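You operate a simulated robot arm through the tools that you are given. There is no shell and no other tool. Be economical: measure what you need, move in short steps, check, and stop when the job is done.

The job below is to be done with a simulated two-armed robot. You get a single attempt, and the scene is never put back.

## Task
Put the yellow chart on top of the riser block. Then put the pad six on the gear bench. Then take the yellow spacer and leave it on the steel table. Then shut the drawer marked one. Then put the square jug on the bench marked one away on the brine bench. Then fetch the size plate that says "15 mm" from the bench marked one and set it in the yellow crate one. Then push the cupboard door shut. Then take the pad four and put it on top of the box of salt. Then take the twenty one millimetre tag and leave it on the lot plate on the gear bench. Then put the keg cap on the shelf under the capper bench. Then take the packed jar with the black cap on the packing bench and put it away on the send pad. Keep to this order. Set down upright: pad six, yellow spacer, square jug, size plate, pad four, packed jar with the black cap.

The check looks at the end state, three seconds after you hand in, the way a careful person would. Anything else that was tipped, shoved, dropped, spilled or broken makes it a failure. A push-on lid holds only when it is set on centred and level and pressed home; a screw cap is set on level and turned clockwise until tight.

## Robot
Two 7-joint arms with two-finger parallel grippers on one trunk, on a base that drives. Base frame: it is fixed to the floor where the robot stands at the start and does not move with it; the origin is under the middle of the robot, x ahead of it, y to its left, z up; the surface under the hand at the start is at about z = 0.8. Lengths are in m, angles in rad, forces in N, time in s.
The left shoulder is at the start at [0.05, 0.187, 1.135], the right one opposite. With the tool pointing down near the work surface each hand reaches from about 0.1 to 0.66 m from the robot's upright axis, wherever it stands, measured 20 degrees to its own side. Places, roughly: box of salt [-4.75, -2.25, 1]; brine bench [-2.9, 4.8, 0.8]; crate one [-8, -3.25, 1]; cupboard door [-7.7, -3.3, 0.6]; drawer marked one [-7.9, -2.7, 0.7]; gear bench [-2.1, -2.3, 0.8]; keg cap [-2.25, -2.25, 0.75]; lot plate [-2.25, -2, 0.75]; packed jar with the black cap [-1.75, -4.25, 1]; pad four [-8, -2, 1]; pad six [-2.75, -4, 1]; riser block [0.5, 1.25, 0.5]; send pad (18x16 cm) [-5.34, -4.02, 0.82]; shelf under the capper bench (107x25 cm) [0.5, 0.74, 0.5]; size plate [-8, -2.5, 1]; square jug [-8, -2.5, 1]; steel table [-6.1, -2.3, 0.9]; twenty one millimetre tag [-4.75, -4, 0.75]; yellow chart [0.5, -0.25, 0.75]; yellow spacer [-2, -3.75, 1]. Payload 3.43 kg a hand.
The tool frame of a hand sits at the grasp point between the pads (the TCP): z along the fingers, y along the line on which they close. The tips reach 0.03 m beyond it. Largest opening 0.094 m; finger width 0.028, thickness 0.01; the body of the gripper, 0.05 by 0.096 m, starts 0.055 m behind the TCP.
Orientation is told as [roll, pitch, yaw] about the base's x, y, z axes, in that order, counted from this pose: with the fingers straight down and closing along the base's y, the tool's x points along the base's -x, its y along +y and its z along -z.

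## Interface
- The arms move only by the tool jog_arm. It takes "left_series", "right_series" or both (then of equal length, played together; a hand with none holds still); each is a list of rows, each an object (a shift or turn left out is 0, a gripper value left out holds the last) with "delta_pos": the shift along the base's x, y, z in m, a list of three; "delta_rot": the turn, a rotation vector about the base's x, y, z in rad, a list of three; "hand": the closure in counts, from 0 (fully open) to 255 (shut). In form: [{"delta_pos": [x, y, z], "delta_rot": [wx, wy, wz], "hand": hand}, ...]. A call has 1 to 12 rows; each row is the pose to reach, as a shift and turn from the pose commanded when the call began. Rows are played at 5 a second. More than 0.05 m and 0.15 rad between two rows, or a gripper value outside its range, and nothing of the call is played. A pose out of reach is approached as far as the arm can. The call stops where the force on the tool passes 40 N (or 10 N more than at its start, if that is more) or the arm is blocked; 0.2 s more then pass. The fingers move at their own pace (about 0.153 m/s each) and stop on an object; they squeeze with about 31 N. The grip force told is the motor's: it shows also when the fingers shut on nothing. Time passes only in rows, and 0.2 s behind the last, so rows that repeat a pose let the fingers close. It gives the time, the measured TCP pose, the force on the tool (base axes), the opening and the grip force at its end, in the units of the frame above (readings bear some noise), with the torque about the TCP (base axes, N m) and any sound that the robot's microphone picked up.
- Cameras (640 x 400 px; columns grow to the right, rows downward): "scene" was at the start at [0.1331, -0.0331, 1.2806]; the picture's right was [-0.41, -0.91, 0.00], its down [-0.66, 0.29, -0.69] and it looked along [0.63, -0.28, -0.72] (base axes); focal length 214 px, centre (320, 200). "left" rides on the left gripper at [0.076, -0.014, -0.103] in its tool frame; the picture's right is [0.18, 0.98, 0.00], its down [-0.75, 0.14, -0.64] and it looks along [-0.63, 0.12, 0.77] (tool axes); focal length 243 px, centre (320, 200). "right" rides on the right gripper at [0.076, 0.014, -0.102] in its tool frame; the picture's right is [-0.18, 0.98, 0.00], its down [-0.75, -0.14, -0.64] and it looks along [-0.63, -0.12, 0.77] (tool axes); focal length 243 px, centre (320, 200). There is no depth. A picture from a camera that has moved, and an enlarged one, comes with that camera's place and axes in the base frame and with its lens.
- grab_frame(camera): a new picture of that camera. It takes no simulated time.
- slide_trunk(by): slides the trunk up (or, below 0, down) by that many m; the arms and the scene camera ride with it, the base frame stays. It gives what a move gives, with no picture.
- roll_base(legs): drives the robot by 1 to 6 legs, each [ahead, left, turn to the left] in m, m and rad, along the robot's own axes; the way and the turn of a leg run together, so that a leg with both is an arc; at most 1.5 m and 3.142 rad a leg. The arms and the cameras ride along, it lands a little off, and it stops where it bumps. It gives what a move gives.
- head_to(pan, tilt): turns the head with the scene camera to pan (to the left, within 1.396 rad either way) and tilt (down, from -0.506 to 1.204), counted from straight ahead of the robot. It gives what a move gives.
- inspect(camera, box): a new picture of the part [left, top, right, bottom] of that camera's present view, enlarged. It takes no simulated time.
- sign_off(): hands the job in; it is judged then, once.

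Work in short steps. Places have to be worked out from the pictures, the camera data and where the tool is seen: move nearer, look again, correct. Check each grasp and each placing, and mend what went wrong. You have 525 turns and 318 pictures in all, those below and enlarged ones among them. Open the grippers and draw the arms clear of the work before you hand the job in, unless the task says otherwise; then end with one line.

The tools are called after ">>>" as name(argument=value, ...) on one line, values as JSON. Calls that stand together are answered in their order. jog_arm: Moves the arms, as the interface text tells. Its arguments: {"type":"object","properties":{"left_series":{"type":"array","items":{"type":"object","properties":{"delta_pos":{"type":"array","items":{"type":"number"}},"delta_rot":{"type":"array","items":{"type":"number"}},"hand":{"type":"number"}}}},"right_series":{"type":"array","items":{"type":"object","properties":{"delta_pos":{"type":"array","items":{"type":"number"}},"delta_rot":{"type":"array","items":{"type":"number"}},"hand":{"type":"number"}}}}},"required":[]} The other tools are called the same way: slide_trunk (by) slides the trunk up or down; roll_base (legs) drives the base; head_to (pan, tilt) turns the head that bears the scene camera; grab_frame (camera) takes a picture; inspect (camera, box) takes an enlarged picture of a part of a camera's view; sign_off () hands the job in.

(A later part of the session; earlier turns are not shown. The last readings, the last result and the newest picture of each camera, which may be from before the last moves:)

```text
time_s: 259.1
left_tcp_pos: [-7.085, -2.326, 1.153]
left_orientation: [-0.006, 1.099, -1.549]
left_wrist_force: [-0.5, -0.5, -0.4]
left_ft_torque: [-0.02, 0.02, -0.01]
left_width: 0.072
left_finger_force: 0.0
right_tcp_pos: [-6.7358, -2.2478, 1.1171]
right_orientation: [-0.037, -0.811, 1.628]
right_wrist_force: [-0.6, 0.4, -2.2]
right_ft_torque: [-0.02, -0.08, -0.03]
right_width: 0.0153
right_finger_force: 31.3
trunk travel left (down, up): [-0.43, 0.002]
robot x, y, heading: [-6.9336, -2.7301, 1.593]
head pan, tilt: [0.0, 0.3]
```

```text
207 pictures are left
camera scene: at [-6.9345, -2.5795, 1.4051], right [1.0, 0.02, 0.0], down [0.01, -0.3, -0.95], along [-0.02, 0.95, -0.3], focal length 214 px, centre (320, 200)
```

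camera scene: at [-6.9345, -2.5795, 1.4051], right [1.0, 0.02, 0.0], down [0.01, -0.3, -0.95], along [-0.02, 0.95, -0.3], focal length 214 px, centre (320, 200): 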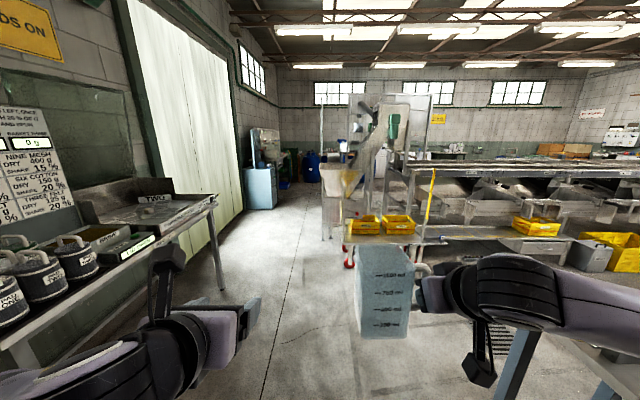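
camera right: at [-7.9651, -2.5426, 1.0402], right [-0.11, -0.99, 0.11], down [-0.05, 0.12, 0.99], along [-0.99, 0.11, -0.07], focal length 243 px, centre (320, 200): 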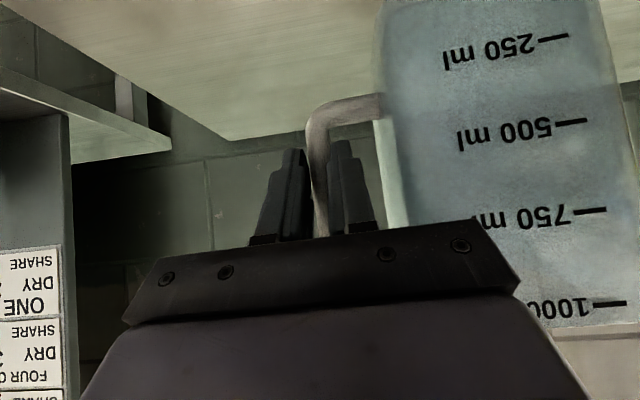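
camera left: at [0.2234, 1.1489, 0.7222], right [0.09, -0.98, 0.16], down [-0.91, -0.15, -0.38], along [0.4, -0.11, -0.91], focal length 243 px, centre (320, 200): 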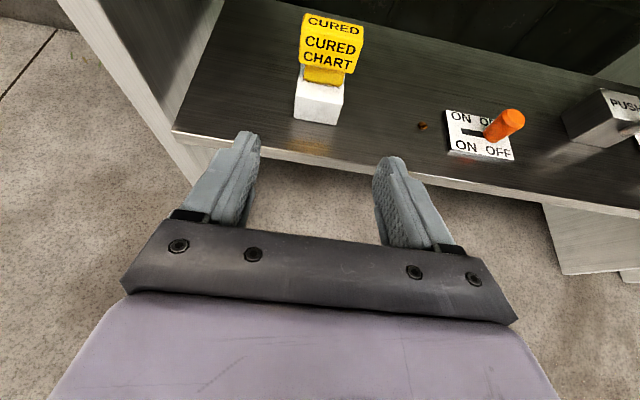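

A lane runs along x≈-7.4 past the machine on the right. I go ahead 1.6 m and look again at how wide it is.

>>> roll_base(legs=[[1.5, -0.03, -0.02]])

>>> grab_frame(camera="scene")

```text
refused: leg 1 is longer than a leg can be; nothing moved
```

```text
206 pictures are left
camera scene: at [-6.9345, -2.5795, 1.4051], right [1.0, 0.02, 0.0], down [0.01, -0.3, -0.95], along [-0.02, 0.95, -0.3], focal length 214 px, centre (320, 200)
```

scene: 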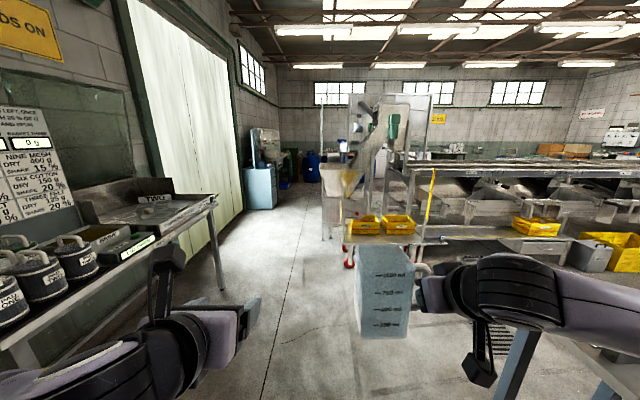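

>>> roll_base(legs=[[1.45, 0, -0.02]])

>>> grab_frame(camera="scene")

```text
time_s: 266.2
left_tcp_pos: [-7.0977, -0.9079, 1.1516]
left_orientation: [-0.006, 1.098, -1.566]
left_wrist_force: [0.5, 0.0, 0.0]
left_ft_torque: [-0.03, -0.03, 0.02]
left_width: 0.0719
left_finger_force: 0.0
right_tcp_pos: [-6.7493, -0.8365, 1.1168]
right_orientation: [-0.037, -0.813, 1.611]
right_wrist_force: [0.2, 0.0, -0.7]
right_ft_torque: [-0.03, -0.12, 0.0]
right_width: 0.0152
right_finger_force: 30.9
trunk travel left (down, up): [-0.43, 0.002]
robot x, y, heading: [-6.9552, -1.3153, 1.576]
head pan, tilt: [0.0, 0.3]
```

```text
205 pictures are left
camera scene: at [-6.9526, -1.1638, 1.4052], right [1.0, 0.01, 0.0], down [0.0, -0.3, -0.96], along [-0.01, 0.96, -0.3], focal length 214 px, centre (320, 200)
```

scene: 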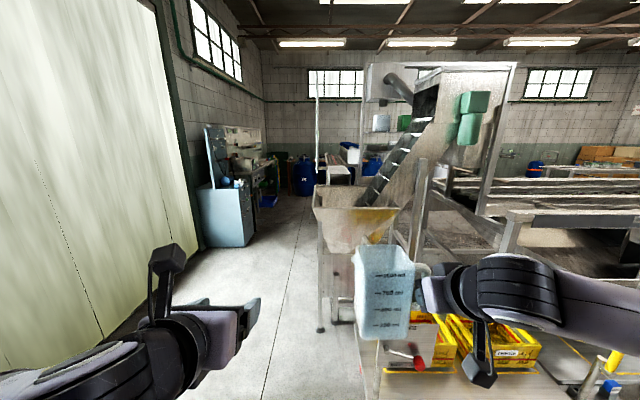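

Lane between hopper (x≥-6.95, y≈0.1+) and blue cabinet (x≤-7.83, y≥1.35). I sidestep left, go ahead, and look again.

>>> roll_base(legs=[[0.4, 0.55, 0], [0.6, 0, 0]])

>>> head_to(pan=-0.4, tilt=0.35)

>>> grab_frame(camera="scene")

```text
time_s: 274.4
left_tcp_pos: [-7.6689, 0.0548, 1.1515]
left_orientation: [-0.005, 1.097, -1.554]
left_wrist_force: [0.0, -0.2, -0.3]
left_ft_torque: [0.0, 0.0, -0.02]
left_width: 0.0717
left_finger_force: 0.1
right_tcp_pos: [-7.3198, 0.1297, 1.117]
right_orientation: [-0.037, -0.812, 1.621]
right_wrist_force: [-0.3, 0.6, -1.5]
right_ft_torque: [-0.04, -0.06, -0.01]
right_width: 0.0151
right_finger_force: 30.9
trunk travel left (down, up): [-0.43, 0.002]
robot x, y, heading: [-7.5156, -0.3563, 1.587]
head pan, tilt: [0.0, 0.3]
```

```text
time_s: 275.3
left_tcp_pos: [-7.6682, 0.0532, 1.1528]
left_orientation: [-0.006, 1.098, -1.555]
left_wrist_force: [0.2, 0.0, -0.5]
left_ft_torque: [0.06, 0.0, -0.03]
left_width: 0.072
left_finger_force: 0.0
right_tcp_pos: [-7.3198, 0.1284, 1.1173]
right_orientation: [-0.037, -0.811, 1.62]
right_wrist_force: [0.0, 0.6, -0.7]
right_ft_torque: [-0.03, -0.09, 0.01]
right_width: 0.0152
right_finger_force: 31.4
trunk travel left (down, up): [-0.43, 0.002]
robot x, y, heading: [-7.5163, -0.3533, 1.59]
head pan, tilt: [-0.4, 0.351]
```

```text
204 pictures are left
camera scene: at [-7.4834, -0.2081, 1.4005], right [0.93, -0.37, 0.0], down [-0.13, -0.32, -0.94], along [0.35, 0.87, -0.34], focal length 214 px, centre (320, 200)
```

scene: 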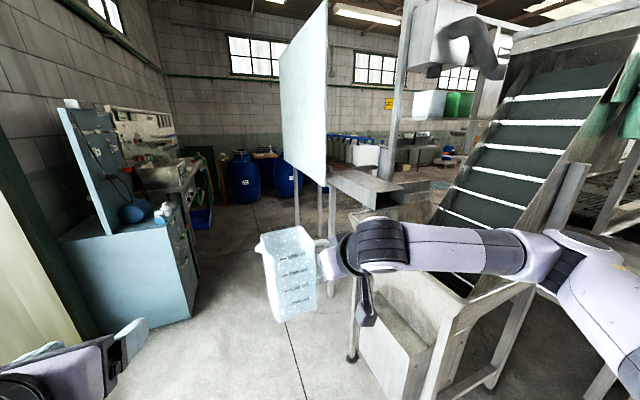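

The hopper rim is low (~0.75), so the elbow passes above it. I go ahead 1.3 m with a small shift right.

>>> roll_base(legs=[[1.3, -0.05, -0.02]])

>>> grab_frame(camera="scene")

```text
time_s: 280.1
left_tcp_pos: [-7.6431, 1.0546, 1.156]
left_orientation: [0.008, 1.106, -1.563]
left_wrist_force: [-0.3, 0.3, 0.1]
left_ft_torque: [0.02, -0.07, 0.01]
left_width: 0.072
left_finger_force: 0.1
right_tcp_pos: [-7.2795, 1.1227, 1.1102]
right_orientation: [-0.057, -0.789, 1.589]
right_wrist_force: [-0.4, -0.1, -1.2]
right_ft_torque: [-0.05, -0.09, -0.02]
right_width: 0.0153
right_finger_force: 30.8
trunk travel left (down, up): [-0.43, 0.002]
robot x, y, heading: [-7.5004, 0.6561, 1.568]
head pan, tilt: [-0.4, 0.351]
stopped in leg 1: the robot was blocked; the commanded pose is now the measured one
```

```text
203 pictures are left
camera scene: at [-7.4647, 0.7877, 1.4028], right [0.92, -0.39, 0.0], down [-0.13, -0.31, -0.94], along [0.37, 0.87, -0.33], focal length 214 px, centre (320, 200)
```

scene: 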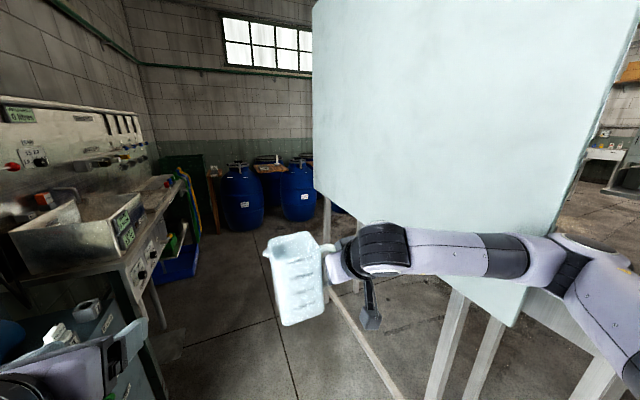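

The right elbow met the side panel of the machine; the lane is too narrow for the arms. I back out the way I came and will take the known eastern route.

>>> roll_base(legs=[[-0.3, 0.03, 0], [-1.4, 0, 0], [-0.5, -0.5, 0], [-1.2, 0, 0]])

>>> grab_frame(camera="scene")

```text
time_s: 299.0
left_tcp_pos: [-7.2121, -2.3412, 1.1526]
left_orientation: [-0.009, 1.098, -1.578]
left_wrist_force: [0.2, 0.1, -0.3]
left_ft_torque: [-0.01, 0.01, 0.01]
left_width: 0.0719
left_finger_force: 0.0
right_tcp_pos: [-6.8534, -2.2756, 1.1032]
right_orientation: [-0.047, -0.781, 1.584]
right_wrist_force: [0.6, 0.0, -1.0]
right_ft_torque: [-0.04, -0.1, 0.02]
right_width: 0.015
right_finger_force: 30.9
trunk travel left (down, up): [-0.43, 0.002]
robot x, y, heading: [-7.0693, -2.7482, 1.565]
head pan, tilt: [-0.4, 0.351]
```

```text
202 pictures are left
camera scene: at [-7.0339, -2.6076, 1.4005], right [0.92, -0.39, 0.0], down [-0.14, -0.32, -0.94], along [0.37, 0.86, -0.34], focal length 214 px, centre (320, 200)
```

scene: 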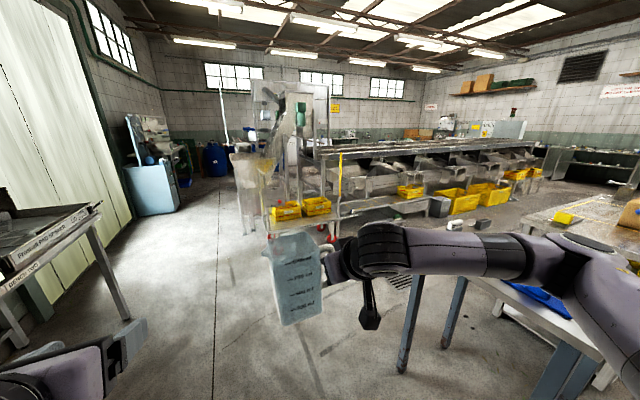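

A wide corridor runs between the tables and the wash line at y≈-1.25. I use that: ahead, turn right, and along it.

>>> roll_base(legs=[[1.45, 0, 0], [0, 0, -1.565], [1.0, 0, 0]])

>>> head_to(pan=0.0, tilt=0.3)

>>> grab_frame(camera="scene")

```text
time_s: 314.2
left_tcp_pos: [-5.7588, -1.1219, 1.1517]
left_orientation: [-0.007, 1.097, -3.055]
left_wrist_force: [0.2, -0.5, 0.2]
left_ft_torque: [0.0, 0.0, -0.02]
left_width: 0.0721
left_finger_force: 0.0
right_tcp_pos: [-5.6591, -1.4728, 1.1031]
right_orientation: [-0.045, -0.78, 0.108]
right_wrist_force: [-0.2, 0.4, -1.8]
right_ft_torque: [-0.09, 0.04, 0.01]
right_width: 0.0152
right_finger_force: 30.7
trunk travel left (down, up): [-0.43, 0.002]
robot x, y, heading: [-6.1574, -1.3038, 0.089]
head pan, tilt: [-0.4, 0.351]
```

```text
time_s: 315.1
left_tcp_pos: [-5.7606, -1.1203, 1.1523]
left_orientation: [-0.006, 1.098, -3.054]
left_wrist_force: [-0.8, -0.7, 0.3]
left_ft_torque: [0.01, 0.0, 0.02]
left_width: 0.0721
left_finger_force: 0.1
right_tcp_pos: [-5.6587, -1.4737, 1.1035]
right_orientation: [-0.046, -0.78, 0.11]
right_wrist_force: [-0.4, 0.4, -1.5]
right_ft_torque: [-0.11, 0.0, 0.0]
right_width: 0.0154
right_finger_force: 31.4
trunk travel left (down, up): [-0.43, 0.002]
robot x, y, heading: [-6.1533, -1.3003, 0.093]
head pan, tilt: [0.0, 0.3]
```

```text
201 pictures are left
camera scene: at [-6.0009, -1.2863, 1.4052], right [0.09, -1.0, 0.0], down [-0.29, -0.03, -0.96], along [0.95, 0.08, -0.3], focal length 214 px, centre (320, 200)
```

scene: 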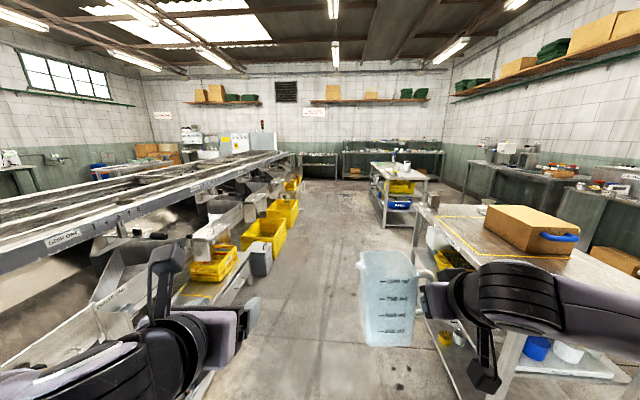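

The corridor is clear (y −1.86…−0.55). I straighten and drive 5.1 m along it.

>>> roll_base(legs=[[0, 0.05, -0.09], [1.45, 0, 0], [1.45, 0, 0], [1.45, 0, 0], [0.75, 0, 0]])

>>> head_to(pan=0.7, tilt=0.3)

>>> grab_frame(camera="scene")

```text
time_s: 340.2
left_tcp_pos: [-0.6566, -1.2572, 1.1529]
left_orientation: [-0.005, 1.098, 3.134]
left_wrist_force: [-0.7, 0.5, 0.0]
left_ft_torque: [0.03, -0.01, -0.01]
left_width: 0.0721
left_finger_force: 0.0
right_tcp_pos: [-0.5904, -1.6164, 1.1031]
right_orientation: [-0.045, -0.779, 0.012]
right_wrist_force: [-0.7, -1.3, -0.9]
right_ft_torque: [-0.08, 0.04, 0.04]
right_width: 0.0154
right_finger_force: 31.2
trunk travel left (down, up): [-0.43, 0.002]
robot x, y, heading: [-1.0665, -1.3978, -0.008]
head pan, tilt: [0.0, 0.3]
```

```text
time_s: 341.3
left_tcp_pos: [-0.6568, -1.2564, 1.1518]
left_orientation: [-0.006, 1.098, 3.133]
left_wrist_force: [-0.2, 0.2, -0.1]
left_ft_torque: [0.04, -0.02, 0.0]
left_width: 0.0719
left_finger_force: 0.0
right_tcp_pos: [-0.5915, -1.6162, 1.1038]
right_orientation: [-0.046, -0.779, 0.012]
right_wrist_force: [0.2, 0.2, -1.7]
right_ft_torque: [-0.06, 0.05, 0.01]
right_width: 0.0149
right_finger_force: 30.7
trunk travel left (down, up): [-0.43, 0.002]
robot x, y, heading: [-1.0656, -1.4008, -0.0]
head pan, tilt: [0.7, 0.3]
```

```text
200 pictures are left
camera scene: at [-0.9347, -1.3379, 1.4052], right [0.64, -0.77, 0.0], down [-0.23, -0.19, -0.96], along [0.73, 0.61, -0.3], focal length 214 px, centre (320, 200)
```

scene: 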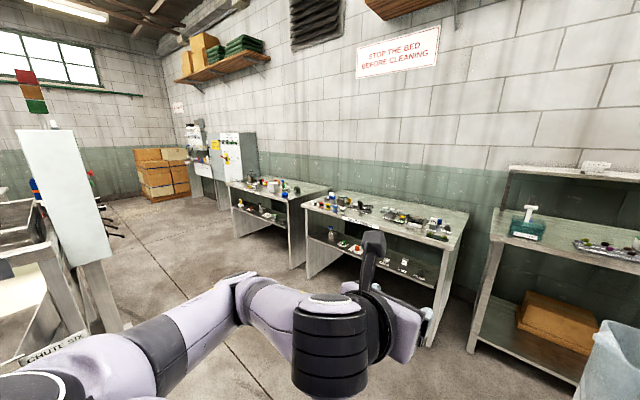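

The control panel is on the left; I keep x≈-0.28 and strafe left past it as before, then look toward the brine bench.

>>> roll_base(legs=[[0.77, 0, 0], [0, 1.4, 0], [0, 1.4, 0]])

>>> head_to(pan=1.39, tilt=0.35)

>>> grab_frame(camera="scene")

```text
time_s: 368.7
left_tcp_pos: [0.0998, 1.452, 1.1523]
left_orientation: [-0.007, 1.097, 3.139]
left_wrist_force: [-0.3, 0.7, -0.3]
left_ft_torque: [0.03, -0.02, 0.0]
left_width: 0.0721
left_finger_force: 0.1
right_tcp_pos: [0.166, 1.0927, 1.1032]
right_orientation: [-0.044, -0.781, 0.018]
right_wrist_force: [-0.5, -0.8, -1.4]
right_ft_torque: [-0.15, 0.06, 0.0]
right_width: 0.0155
right_finger_force: 30.5
trunk travel left (down, up): [-0.43, 0.002]
robot x, y, heading: [-0.3062, 1.3111, 0.006]
head pan, tilt: [0.7, 0.3]
```

```text
time_s: 369.8
left_tcp_pos: [0.0996, 1.4528, 1.152]
left_orientation: [-0.007, 1.098, 3.14]
left_wrist_force: [-0.6, 0.0, 0.0]
left_ft_torque: [0.01, 0.01, 0.01]
left_width: 0.072
left_finger_force: 0.1
right_tcp_pos: [0.166, 1.092, 1.1022]
right_orientation: [-0.045, -0.78, 0.018]
right_wrist_force: [0.0, 0.4, -0.3]
right_ft_torque: [-0.1, 0.04, 0.03]
right_width: 0.0151
right_finger_force: 31.4
trunk travel left (down, up): [-0.43, 0.002]
robot x, y, heading: [-0.3128, 1.3062, -0.005]
head pan, tilt: [1.389, 0.351]
```

```text
199 pictures are left
camera scene: at [-0.2334, 1.4007, 1.4005], right [0.98, -0.18, 0.0], down [-0.06, -0.34, -0.94], along [0.17, 0.92, -0.34], focal length 214 px, centre (320, 200)
```

scene: 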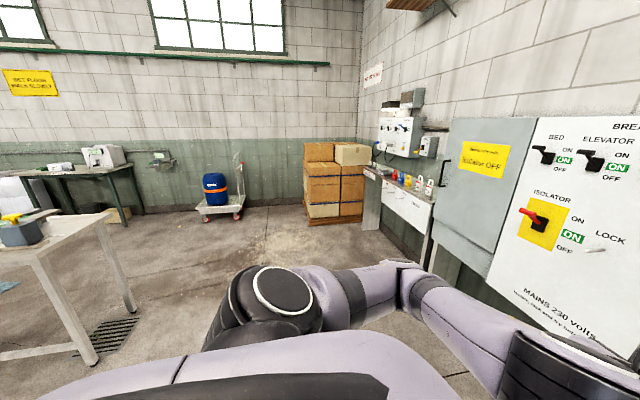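

I turn left to face +y and look at the benches on the north side.

>>> roll_base(legs=[[0, 0.3, 0], [0, 0, 1.575]])

>>> head_to(pan=0.5, tilt=0.35)

>>> grab_frame(camera="scene")

```text
time_s: 376.8
left_tcp_pos: [-0.446, 2.0245, 1.1525]
left_orientation: [-0.007, 1.1, -1.587]
left_wrist_force: [0.1, 0.0, 0.9]
left_ft_torque: [-0.01, 0.0, -0.01]
left_width: 0.0719
left_finger_force: 0.1
right_tcp_pos: [-0.0843, 2.0853, 1.1024]
right_orientation: [-0.045, -0.781, 1.574]
right_wrist_force: [0.1, -0.9, -0.4]
right_ft_torque: [-0.06, -0.11, 0.02]
right_width: 0.015
right_finger_force: 30.6
trunk travel left (down, up): [-0.43, 0.002]
robot x, y, heading: [-0.309, 1.6136, 1.555]
head pan, tilt: [1.389, 0.351]
```

```text
time_s: 378.0
left_tcp_pos: [-0.4462, 2.0245, 1.1526]
left_orientation: [-0.006, 1.099, -1.589]
left_wrist_force: [0.5, -0.4, -0.1]
left_ft_torque: [-0.01, -0.02, 0.01]
left_width: 0.0717
left_finger_force: 0.1
right_tcp_pos: [-0.0854, 2.0857, 1.1039]
right_orientation: [-0.045, -0.78, 1.573]
right_wrist_force: [0.4, -0.9, -1.1]
right_ft_torque: [-0.04, -0.09, 0.0]
right_width: 0.015
right_finger_force: 31.0
trunk travel left (down, up): [-0.43, 0.002]
robot x, y, heading: [-0.3074, 1.6126, 1.558]
head pan, tilt: [0.499, 0.351]
```

```text
198 pictures are left
camera scene: at [-0.3501, 1.754, 1.4005], right [0.88, 0.47, 0.0], down [0.16, -0.3, -0.94], along [-0.44, 0.83, -0.34], focal length 214 px, centre (320, 200)
```

scene: 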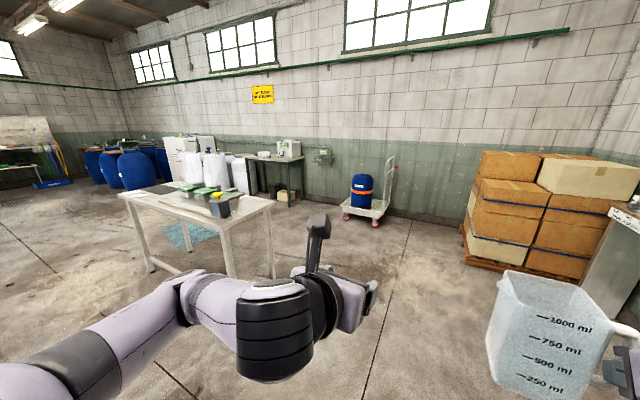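

The brine bench is on the north wall near x≈-2.5…-2.9. I drive ahead to y≈3.6, then left, and look.

>>> roll_base(legs=[[1.0, 0, 0.013], [0.95, 0, 0], [0, 1.2, 0]])

>>> head_to(pan=0.3, tilt=0.4)

>>> grab_frame(camera="scene")

```text
time_s: 398.0
left_tcp_pos: [-1.6586, 3.9105, 1.1531]
left_orientation: [-0.006, 1.099, -1.546]
left_wrist_force: [0.2, 0.4, 0.7]
left_ft_torque: [-0.01, 0.0, 0.02]
left_width: 0.0719
left_finger_force: 0.1
right_tcp_pos: [-1.3006, 3.9867, 1.1026]
right_orientation: [-0.048, -0.782, 1.616]
right_wrist_force: [-0.7, -0.1, -1.3]
right_ft_torque: [-0.04, -0.1, 0.01]
right_width: 0.0152
right_finger_force: 31.5
trunk travel left (down, up): [-0.43, 0.002]
robot x, y, heading: [-1.5045, 3.5054, 1.593]
head pan, tilt: [0.499, 0.351]
```

```text
time_s: 398.7
left_tcp_pos: [-1.6574, 3.9114, 1.1514]
left_orientation: [-0.009, 1.099, -1.546]
left_wrist_force: [-0.2, 0.2, -0.5]
left_ft_torque: [-0.02, -0.03, 0.02]
left_width: 0.0718
left_finger_force: 0.1
right_tcp_pos: [-1.3012, 3.9877, 1.1044]
right_orientation: [-0.045, -0.779, 1.616]
right_wrist_force: [0.2, -0.1, -1.4]
right_ft_torque: [-0.06, -0.11, -0.01]
right_width: 0.0152
right_finger_force: 30.6
trunk travel left (down, up): [-0.43, 0.002]
robot x, y, heading: [-1.5043, 3.5062, 1.595]
head pan, tilt: [0.3, 0.4]
```

```text
197 pictures are left
camera scene: at [-1.5348, 3.6519, 1.396], right [0.95, 0.32, 0.0], down [0.13, -0.37, -0.92], along [-0.3, 0.87, -0.39], focal length 214 px, centre (320, 200)
```

scene: 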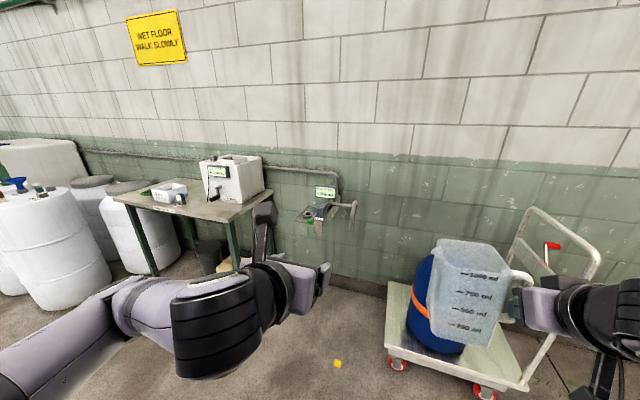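

The brine bench spans x −3.45…−2.35, front edge y≈4.52. I strafe left to face it and inspect the top.

>>> roll_base(legs=[[0, 1.2, -0.022]])

>>> head_to(pan=0.0, tilt=0.5)

>>> grab_frame(camera="scene")

```text
time_s: 409.4
left_tcp_pos: [-2.8432, 3.9, 1.1522]
left_orientation: [-0.007, 1.096, -1.575]
left_wrist_force: [-0.4, -0.2, 0.5]
left_ft_torque: [-0.03, -0.02, -0.01]
left_width: 0.0719
left_finger_force: 0.1
right_tcp_pos: [-2.4822, 3.9677, 1.1034]
right_orientation: [-0.044, -0.78, 1.585]
right_wrist_force: [-0.6, -0.1, -1.5]
right_ft_torque: [-0.07, -0.12, 0.01]
right_width: 0.0151
right_finger_force: 31.2
trunk travel left (down, up): [-0.43, 0.002]
robot x, y, heading: [-2.698, 3.4923, 1.57]
head pan, tilt: [0.3, 0.4]
```

```text
time_s: 410.2
left_tcp_pos: [-2.8419, 3.8998, 1.1511]
left_orientation: [-0.008, 1.098, -1.576]
left_wrist_force: [0.5, 0.3, 0.5]
left_ft_torque: [0.04, -0.01, -0.01]
left_width: 0.0718
left_finger_force: 0.0
right_tcp_pos: [-2.4825, 3.9666, 1.1042]
right_orientation: [-0.045, -0.78, 1.588]
right_wrist_force: [-0.4, 0.2, -1.1]
right_ft_torque: [-0.02, -0.11, 0.02]
right_width: 0.0152
right_finger_force: 31.3
trunk travel left (down, up): [-0.43, 0.002]
robot x, y, heading: [-2.7039, 3.4942, 1.562]
head pan, tilt: [0.0, 0.499]
```

```text
196 pictures are left
camera scene: at [-2.6985, 3.6407, 1.3868], right [1.0, 0.0, 0.0], down [0.0, -0.48, -0.88], along [0.0, 0.88, -0.48], focal length 214 px, centre (320, 200)
```

scene: 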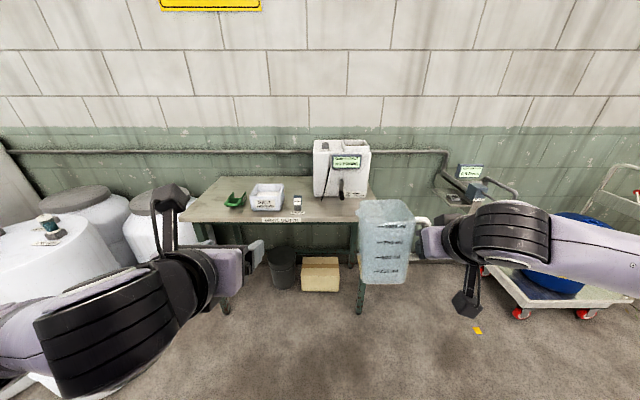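

>>> inspect(camera="scene", box=[180, 120, 420, 290])

```text
2.35 times, centred on (300, 205) of scene
camera zoom: at [-2.6985, 3.6407, 1.3868], right [1.0, 0.0, 0.0], down [0.0, -0.48, -0.88], along [0.0, 0.88, -0.48], focal length 505 px, centre (367, 188)
```

zoom: 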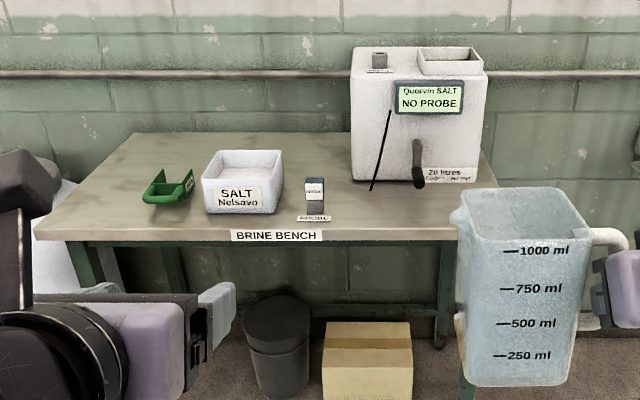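

Free space is in front of the tank at about x=-2.65, y=4.6. I roll up to the bench.

>>> roll_base(legs=[[0.55, 0.06, 0.0]])

>>> grab_frame(camera="scene")

```text
time_s: 413.4
left_tcp_pos: [-2.9064, 4.4436, 1.152]
left_orientation: [-0.006, 1.095, -1.568]
left_wrist_force: [0.2, 0.1, -0.3]
left_ft_torque: [-0.02, 0.01, -0.02]
left_width: 0.0719
left_finger_force: 0.1
right_tcp_pos: [-2.5479, 4.5127, 1.1028]
right_orientation: [-0.046, -0.78, 1.593]
right_wrist_force: [0.9, -0.2, -2.1]
right_ft_torque: [-0.02, -0.11, 0.02]
right_width: 0.0152
right_finger_force: 31.2
trunk travel left (down, up): [-0.43, 0.002]
robot x, y, heading: [-2.7628, 4.0334, 1.579]
head pan, tilt: [0.0, 0.499]
```

```text
194 pictures are left
camera scene: at [-2.7609, 4.1848, 1.3867], right [1.0, 0.0, 0.0], down [0.0, -0.48, -0.88], along [0.0, 0.88, -0.48], focal length 214 px, centre (320, 200)
```

scene: 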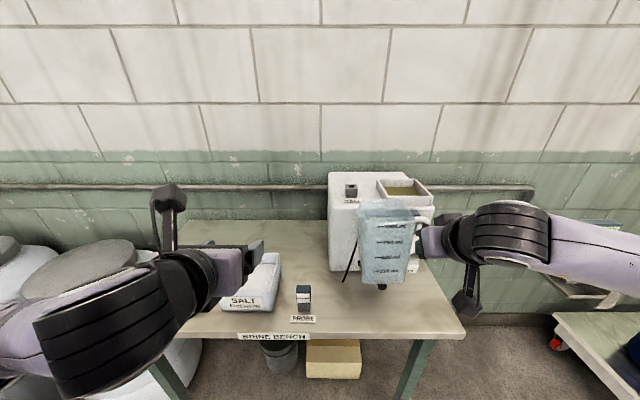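

The tank's tap hangs near x≈-2.575, so I target jug center (-2.70, 4.58). I move over and lower partway.

>>> jog_arm(right_series=[{"delta_pos": [-0.03, 0.02, -0.02], "delta_rot": [0, 0, 0]}, {"delta_pos": [-0.055, 0.04, -0.05]}, {"delta_pos": [-0.062, 0.055, -0.09]}, {"delta_pos": [-0.062, 0.067, -0.13]}, {"delta_pos": [-0.062, 0.067, -0.17]}])

>>> head_to(pan=0.0, tilt=0.8)

>>> grab_frame(camera="scene")

>>> grab_frame(camera="right")

```text
time_s: 414.6
left_tcp_pos: [-2.9065, 4.4437, 1.1521]
left_orientation: [-0.006, 1.097, -1.57]
left_wrist_force: [0.0, 0.4, 0.1]
left_ft_torque: [-0.04, 0.05, 0.02]
left_width: 0.072
left_finger_force: 0.0
right_tcp_pos: [-2.6085, 4.5808, 0.9339]
right_orientation: [-0.047, -0.781, 1.594]
right_wrist_force: [-0.7, -1.3, -1.9]
right_ft_torque: [-0.04, -0.11, 0.02]
right_width: 0.0153
right_finger_force: 30.8
trunk travel left (down, up): [-0.43, 0.002]
robot x, y, heading: [-2.7589, 4.0372, 1.579]
head pan, tilt: [0.0, 0.499]
```

```text
time_s: 415.4
left_tcp_pos: [-2.9064, 4.4442, 1.1528]
left_orientation: [-0.007, 1.099, -1.568]
left_wrist_force: [0.4, 1.0, -0.9]
left_ft_torque: [-0.01, -0.01, -0.02]
left_width: 0.0716
left_finger_force: 0.0
right_tcp_pos: [-2.6082, 4.5795, 0.9344]
right_orientation: [-0.044, -0.781, 1.594]
right_wrist_force: [-0.2, -0.1, -1.5]
right_ft_torque: [-0.05, -0.1, -0.03]
right_width: 0.0153
right_finger_force: 31.3
trunk travel left (down, up): [-0.43, 0.002]
robot x, y, heading: [-2.7641, 4.0372, 1.578]
head pan, tilt: [0.0, 0.799]
```

```text
193 pictures are left
camera scene: at [-2.7609, 4.1741, 1.3609], right [1.0, 0.0, 0.0], down [0.0, -0.72, -0.7], along [0.0, 0.7, -0.72], focal length 214 px, centre (320, 200)
```

scene: 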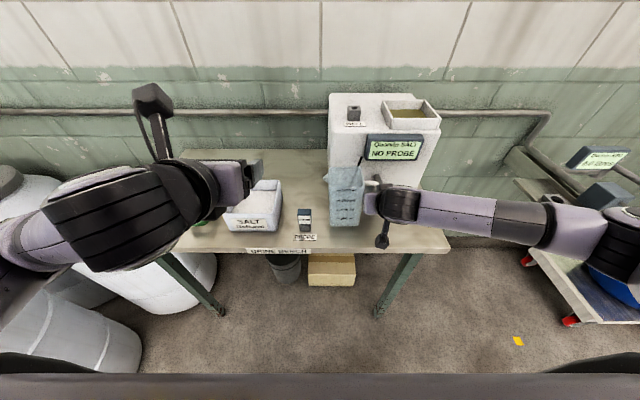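

```text
192 pictures are left
camera right: at [-2.6238, 4.453, 0.9525], right [-0.99, 0.14, 0.1], down [0.11, 0.08, 0.99], along [0.13, 0.99, -0.1], focal length 243 px, centre (320, 200)
```

right: 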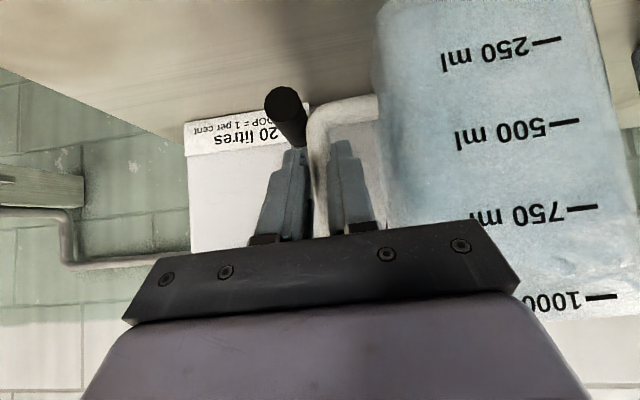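

Triangulation shows the tap reaches out to (-2.589, 4.595, 0.875) right beside the hand. I lift and instead use the free corner right of the tap, center (-2.47, 4.60).

>>> jog_arm(right_series=[{"delta_pos": [0, 0, 0.04]}, {"delta_pos": [0, 0, 0.08]}, {"delta_pos": [0, -0.02, 0.12]}])

>>> roll_base(legs=[[0, -0.22, 0]])

>>> grab_frame(camera="scene")

```text
time_s: 416.2
left_tcp_pos: [-2.9065, 4.4432, 1.1523]
left_orientation: [-0.007, 1.098, -1.569]
left_wrist_force: [0.6, -0.6, 0.0]
left_ft_torque: [-0.02, -0.02, -0.02]
left_width: 0.072
left_finger_force: 0.3
right_tcp_pos: [-2.6118, 4.5596, 1.0515]
right_orientation: [-0.047, -0.778, 1.594]
right_wrist_force: [-0.5, -0.2, -0.9]
right_ft_torque: [-0.04, -0.09, 0.0]
right_width: 0.015
right_finger_force: 31.5
trunk travel left (down, up): [-0.43, 0.002]
robot x, y, heading: [-2.7608, 4.0345, 1.574]
head pan, tilt: [0.0, 0.799]
```

```text
time_s: 418.8
left_tcp_pos: [-2.6841, 4.4446, 1.1525]
left_orientation: [-0.008, 1.097, -1.57]
left_wrist_force: [-0.4, 1.0, -0.6]
left_ft_torque: [0.0, 0.03, 0.02]
left_width: 0.0719
left_finger_force: 0.0
right_tcp_pos: [-2.3913, 4.5607, 1.0529]
right_orientation: [-0.045, -0.78, 1.594]
right_wrist_force: [-1.1, -0.4, -1.5]
right_ft_torque: [-0.05, -0.11, 0.01]
right_width: 0.0154
right_finger_force: 31.3
trunk travel left (down, up): [-0.43, 0.002]
robot x, y, heading: [-2.54, 4.0356, 1.576]
head pan, tilt: [0.0, 0.799]
```

```text
191 pictures are left
camera scene: at [-2.5396, 4.175, 1.3608], right [1.0, 0.0, 0.0], down [0.0, -0.72, -0.7], along [0.0, 0.7, -0.72], focal length 214 px, centre (320, 200)
```

scene: 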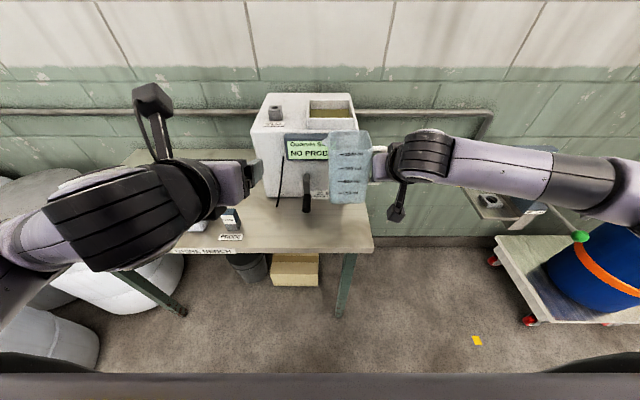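

The spot right of the tap is free. I lower there step by step until contact.

>>> jog_arm(right_series=[{"delta_pos": [0.005, 0.03, -0.03]}, {"delta_pos": [0.005, 0.04, -0.07]}, {"delta_pos": [0.005, 0.04, -0.11]}, {"delta_pos": [0.005, 0.04, -0.14]}, {"delta_pos": [0.005, 0.04, -0.155]}, {"delta_pos": [0.005, 0.04, -0.165]}, {"delta_pos": [0.005, 0.04, -0.172]}, {"delta_pos": [0.005, 0.04, -0.178]}])

>>> inspect(camera="scene", box=[240, 120, 420, 270])

```text
time_s: 420.6
left_tcp_pos: [-2.6848, 4.4425, 1.1523]
left_orientation: [-0.008, 1.101, -1.572]
left_wrist_force: [-1.0, 0.2, -0.2]
left_ft_torque: [-0.01, -0.03, 0.02]
left_width: 0.0719
left_finger_force: 0.0
right_tcp_pos: [-2.3864, 4.6007, 0.8781]
right_orientation: [-0.041, -0.787, 1.591]
right_wrist_force: [5.0, -3.2, 24.5]
right_ft_torque: [0.51, 0.89, 0.04]
right_width: 0.0184
right_finger_force: 31.1
trunk travel left (down, up): [-0.43, 0.002]
robot x, y, heading: [-2.5441, 4.0335, 1.578]
head pan, tilt: [0.0, 0.799]
```

```text
2.67 times, centred on (330, 195) of scene
camera zoom: at [-2.5399, 4.1721, 1.3613], right [1.0, 0.0, 0.0], down [0.0, -0.72, -0.7], along [0.0, 0.7, -0.72], focal length 572 px, centre (293, 213)
```

zoom: 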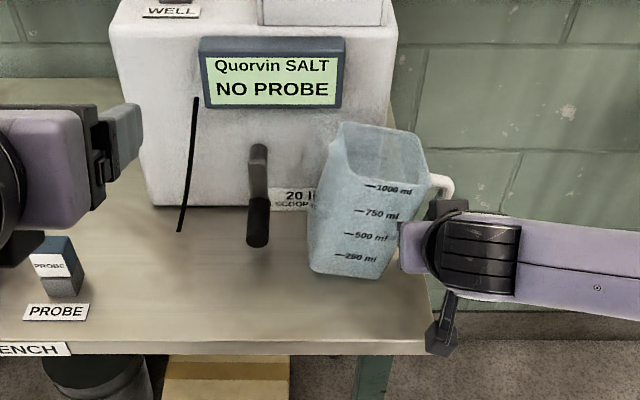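

The jug is pressed with a slight tilt. I ease up 5 mm to unload and check.

>>> jog_arm(right_series=[{"delta_pos": [0, 0, 0.004]}, {"delta_pos": [0, 0, 0.006]}])

>>> inspect(camera="scene", box=[240, 120, 420, 270])

>>> grab_frame(camera="right")

```text
time_s: 421.1
left_tcp_pos: [-2.6854, 4.4436, 1.1505]
left_orientation: [-0.006, 1.098, -1.568]
left_wrist_force: [0.8, 1.0, -0.3]
left_ft_torque: [0.01, 0.02, -0.02]
left_width: 0.072
left_finger_force: 0.0
right_tcp_pos: [-2.3864, 4.6012, 0.8777]
right_orientation: [-0.046, -0.779, 1.593]
right_wrist_force: [-0.5, 0.2, 7.7]
right_ft_torque: [0.52, 0.47, -0.04]
right_width: 0.0183
right_finger_force: 31.3
trunk travel left (down, up): [-0.43, 0.002]
robot x, y, heading: [-2.5393, 4.0371, 1.57]
head pan, tilt: [0.0, 0.799]
```

```text
2.67 times, centred on (330, 195) of scene
camera zoom: at [-2.5403, 4.174, 1.3608], right [1.0, 0.0, 0.0], down [0.0, -0.72, -0.7], along [0.0, 0.7, -0.72], focal length 572 px, centre (293, 213)
```

zoom: 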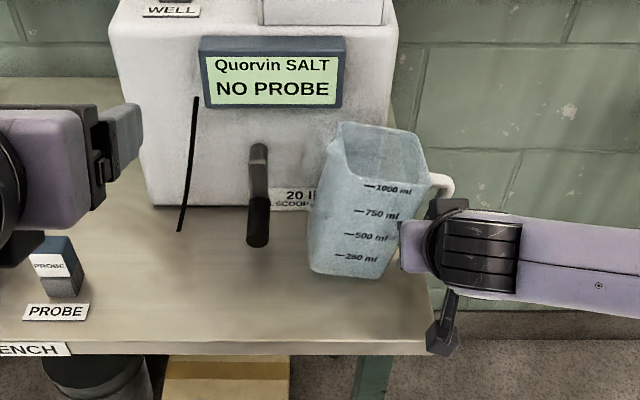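

```text
188 pictures are left
camera right: at [-2.4023, 4.4744, 0.8966], right [-0.99, 0.14, 0.1], down [0.11, 0.08, 0.99], along [0.13, 0.99, -0.1], focal length 243 px, centre (320, 200)
```

right: 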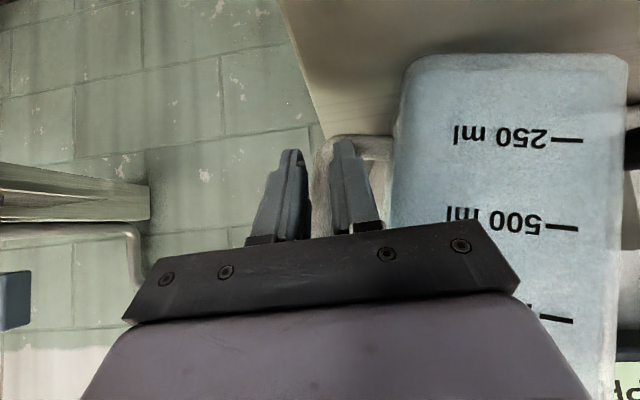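

The jug slid in the grip: the bench is at about 0.86 and the jug leans with its left side raised ~0.15 rad. I rotate the hand to level it before releasing.

>>> jog_arm(right_series=[{"delta_pos": [0, 0, 0.003], "delta_rot": [0, -0.06, 0]}, {"delta_pos": [0, 0, 0.004], "delta_rot": [0, -0.12, 0]}, {"delta_pos": [0, 0, 0.004], "delta_rot": [0, -0.15, 0]}])

>>> grab_frame(camera="right")

>>> inspect(camera="scene", box=[240, 120, 420, 270])

```text
time_s: 421.9
left_tcp_pos: [-2.6856, 4.4441, 1.1522]
left_orientation: [-0.006, 1.097, -1.569]
left_wrist_force: [-0.1, -0.4, 0.3]
left_ft_torque: [0.0, 0.02, 0.0]
left_width: 0.072
left_finger_force: 0.1
right_tcp_pos: [-2.3858, 4.6016, 0.8863]
right_orientation: [-0.255, -0.767, 1.74]
right_wrist_force: [-3.3, -0.9, 9.7]
right_ft_torque: [0.02, 0.6, 0.11]
right_width: 0.0179
right_finger_force: 30.9
trunk travel left (down, up): [-0.43, 0.002]
robot x, y, heading: [-2.5384, 4.0378, 1.571]
head pan, tilt: [0.0, 0.799]
```

```text
187 pictures are left
camera right: at [-2.4053, 4.475, 0.9007], right [-0.99, 0.14, -0.05], down [-0.04, 0.08, 1.0], along [0.14, 0.99, -0.07], focal length 243 px, centre (320, 200)
```

right: 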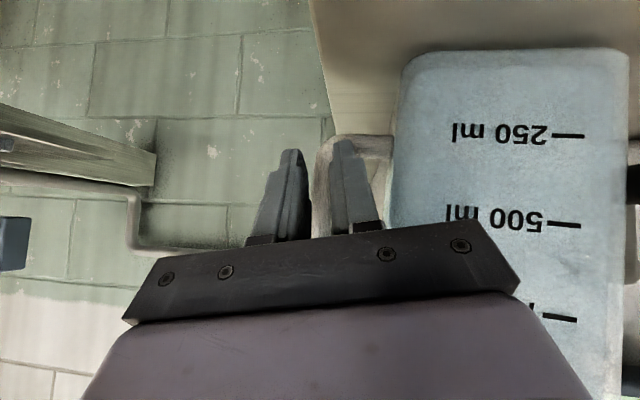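

```text
2.67 times, centred on (330, 195) of scene
camera zoom: at [-2.5405, 4.1737, 1.3611], right [1.0, 0.0, 0.0], down [0.0, -0.72, -0.7], along [0.0, 0.7, -0.72], focal length 572 px, centre (293, 213)
```

zoom: 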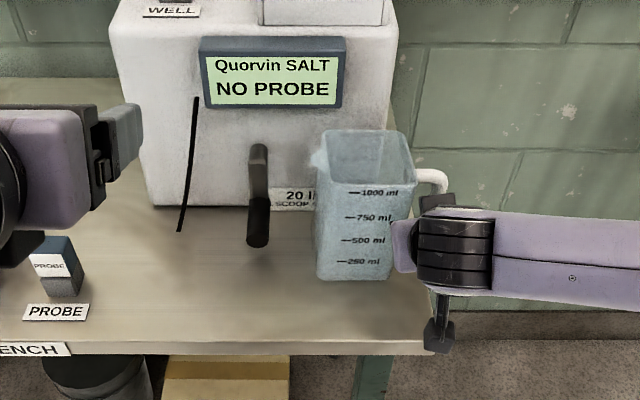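

Now the jug stands level with contact. I release gently and withdraw along the fingers.

>>> jog_arm(right_series=[{"hand": 200}, {"hand": 150}, {"hand": 140}])

>>> grab_frame(camera="right")

>>> inspect(camera="scene", box=[240, 120, 420, 270])

```text
time_s: 422.8
left_tcp_pos: [-2.6841, 4.4437, 1.1513]
left_orientation: [-0.007, 1.096, -1.571]
left_wrist_force: [-0.4, 1.1, 0.0]
left_ft_torque: [-0.01, 0.02, -0.03]
left_width: 0.072
left_finger_force: 0.0
right_tcp_pos: [-2.386, 4.601, 0.8839]
right_orientation: [-0.253, -0.763, 1.737]
right_wrist_force: [0.4, 0.7, -0.5]
right_ft_torque: [-0.01, 0.0, -0.01]
right_width: 0.0423
right_finger_force: 0.0
trunk travel left (down, up): [-0.43, 0.002]
robot x, y, heading: [-2.542, 4.0361, 1.577]
head pan, tilt: [0.0, 0.799]
```

```text
185 pictures are left
camera right: at [-2.4044, 4.4752, 0.8993], right [-0.99, 0.14, -0.05], down [-0.04, 0.08, 1.0], along [0.14, 0.99, -0.08], focal length 243 px, centre (320, 200)
```

right: 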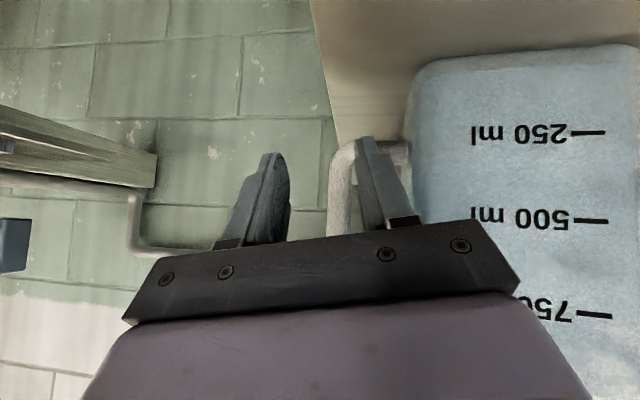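

```text
2.67 times, centred on (330, 195) of scene
camera zoom: at [-2.54, 4.1749, 1.3608], right [1.0, 0.0, 0.0], down [0.0, -0.72, -0.7], along [0.0, 0.7, -0.72], focal length 572 px, centre (293, 213)
```

zoom: 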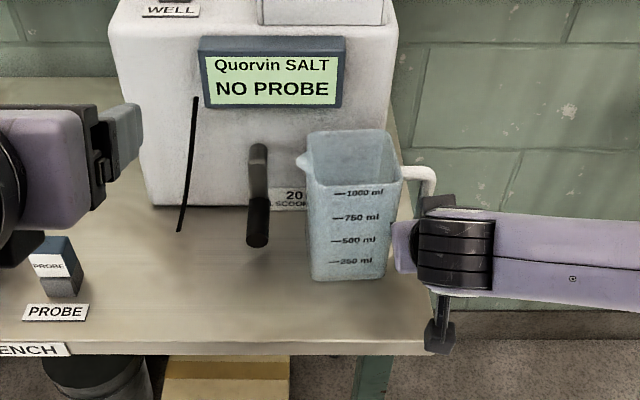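

The jug stands upright. I withdraw the fingers back and up out of the handle.

>>> jog_arm(right_series=[{"delta_pos": [-0.004, 0, 0]}, {"delta_pos": [-0.006, -0.02, 0.02]}, {"delta_pos": [-0.008, -0.045, 0.045]}, {"delta_pos": [-0.008, -0.075, 0.075]}, {"delta_pos": [0, -0.1, 0.105]}, {"delta_pos": [0, -0.12, 0.14]}, {"delta_pos": [0, -0.13, 0.18]}])

>>> inspect(camera="scene", box=[240, 120, 420, 270])

```text
time_s: 424.4
left_tcp_pos: [-2.6856, 4.4438, 1.1524]
left_orientation: [-0.008, 1.098, -1.571]
left_wrist_force: [-0.1, -0.5, 0.1]
left_ft_torque: [0.03, -0.03, -0.02]
left_width: 0.0719
left_finger_force: 0.2
right_tcp_pos: [-2.3859, 4.469, 1.063]
right_orientation: [-0.257, -0.765, 1.737]
right_wrist_force: [0.2, 0.0, -1.1]
right_ft_torque: [0.02, -0.04, 0.02]
right_width: 0.0425
right_finger_force: 0.0
trunk travel left (down, up): [-0.43, 0.002]
robot x, y, heading: [-2.5411, 4.0349, 1.574]
head pan, tilt: [0.0, 0.799]
```

```text
2.67 times, centred on (330, 195) of scene
camera zoom: at [-2.5401, 4.1746, 1.3609], right [1.0, 0.0, 0.0], down [0.0, -0.72, -0.7], along [0.0, 0.7, -0.72], focal length 572 px, centre (293, 213)
```

zoom: 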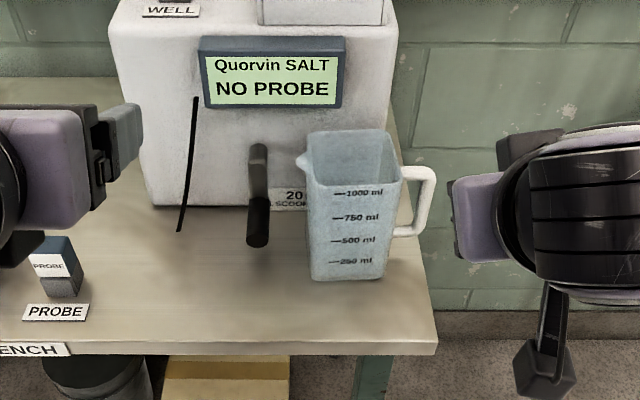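

The jug is placed. I back away, reset the right hand to pointing down, and start the return trip.

>>> roll_base(legs=[[-0.5, 0, 0]])

>>> jog_arm(right_series=[{"delta_rot": [0, 0.15, 0], "hand": 0}])

>>> jog_arm(right_series=[{"delta_rot": [-0.15, 0, 0], "delta_pos": [0, -0.02, 0.01]}, {"delta_rot": [-0.3, 0, 0], "delta_pos": [0, -0.03, 0.02]}, {"delta_rot": [-0.45, 0, 0], "delta_pos": [0, -0.04, 0.03]}, {"delta_rot": [-0.6, 0, 0], "delta_pos": [0, -0.04, 0.04]}, {"delta_rot": [-0.75, 0, 0], "delta_pos": [0, -0.04, 0.05]}, {"delta_rot": [-0.78, 0, 0], "delta_pos": [0, -0.04, 0.06]}])

>>> roll_base(legs=[[0, -1.2, 0], [0, -1.05, 0], [-1.0, 0, 0], [-0.9, 0, 0], [0, 0, -1.575]])

```text
time_s: 427.3
left_tcp_pos: [-2.6838, 3.9386, 1.1521]
left_orientation: [-0.009, 1.098, -1.564]
left_wrist_force: [-0.9, -0.1, -0.9]
left_ft_torque: [0.0, -0.03, 0.0]
left_width: 0.0718
left_finger_force: 0.0
right_tcp_pos: [-2.3861, 3.9641, 1.0635]
right_orientation: [-0.254, -0.767, 1.742]
right_wrist_force: [0.1, -0.3, 0.0]
right_ft_torque: [0.01, 0.0, -0.01]
right_width: 0.0422
right_finger_force: 0.0
trunk travel left (down, up): [-0.43, 0.002]
robot x, y, heading: [-2.5372, 3.532, 1.577]
head pan, tilt: [0.0, 0.799]
```

```text
time_s: 427.7
left_tcp_pos: [-2.6832, 3.9385, 1.1525]
left_orientation: [-0.008, 1.097, -1.567]
left_wrist_force: [0.4, 1.0, 0.2]
left_ft_torque: [-0.01, -0.02, 0.02]
left_width: 0.0719
left_finger_force: 0.1
right_tcp_pos: [-2.3855, 3.9651, 1.064]
right_orientation: [-0.043, -0.781, 1.596]
right_wrist_force: [0.3, -0.3, -0.8]
right_ft_torque: [-0.02, 0.0, 0.0]
right_width: 0.094
right_finger_force: 0.0
trunk travel left (down, up): [-0.43, 0.002]
robot x, y, heading: [-2.5345, 3.5282, 1.581]
head pan, tilt: [0.0, 0.799]
```

```text
time_s: 429.1
left_tcp_pos: [-2.6837, 3.9386, 1.1517]
left_orientation: [-0.007, 1.1, -1.566]
left_wrist_force: [-0.6, 0.1, -0.9]
left_ft_torque: [0.03, -0.04, 0.0]
left_width: 0.072
left_finger_force: 0.0
right_tcp_pos: [-2.3853, 3.925, 1.1244]
right_orientation: [-0.025, 0.0, 1.592]
right_wrist_force: [-0.1, -0.2, 0.0]
right_ft_torque: [0.02, -0.02, -0.04]
right_width: 0.0939
right_finger_force: 0.0
trunk travel left (down, up): [-0.43, 0.002]
robot x, y, heading: [-2.5395, 3.5303, 1.579]
head pan, tilt: [0.0, 0.799]
```

```text
time_s: 462.0
left_tcp_pos: [0.1022, 1.7884, 1.1518]
left_orientation: [-0.008, 1.098, -3.138]
left_wrist_force: [-0.3, 0.2, -0.4]
left_ft_torque: [0.04, -0.02, 0.03]
left_width: 0.0721
left_finger_force: 0.0
right_tcp_pos: [0.0875, 1.4897, 1.124]
right_orientation: [-0.029, 0.001, 0.017]
right_wrist_force: [0.1, 0.0, 0.2]
right_ft_torque: [0.0, -0.01, -0.01]
right_width: 0.0941
right_finger_force: 0.0
trunk travel left (down, up): [-0.43, 0.002]
robot x, y, heading: [-0.3073, 1.6406, 0.01]
head pan, tilt: [0.0, 0.799]
```

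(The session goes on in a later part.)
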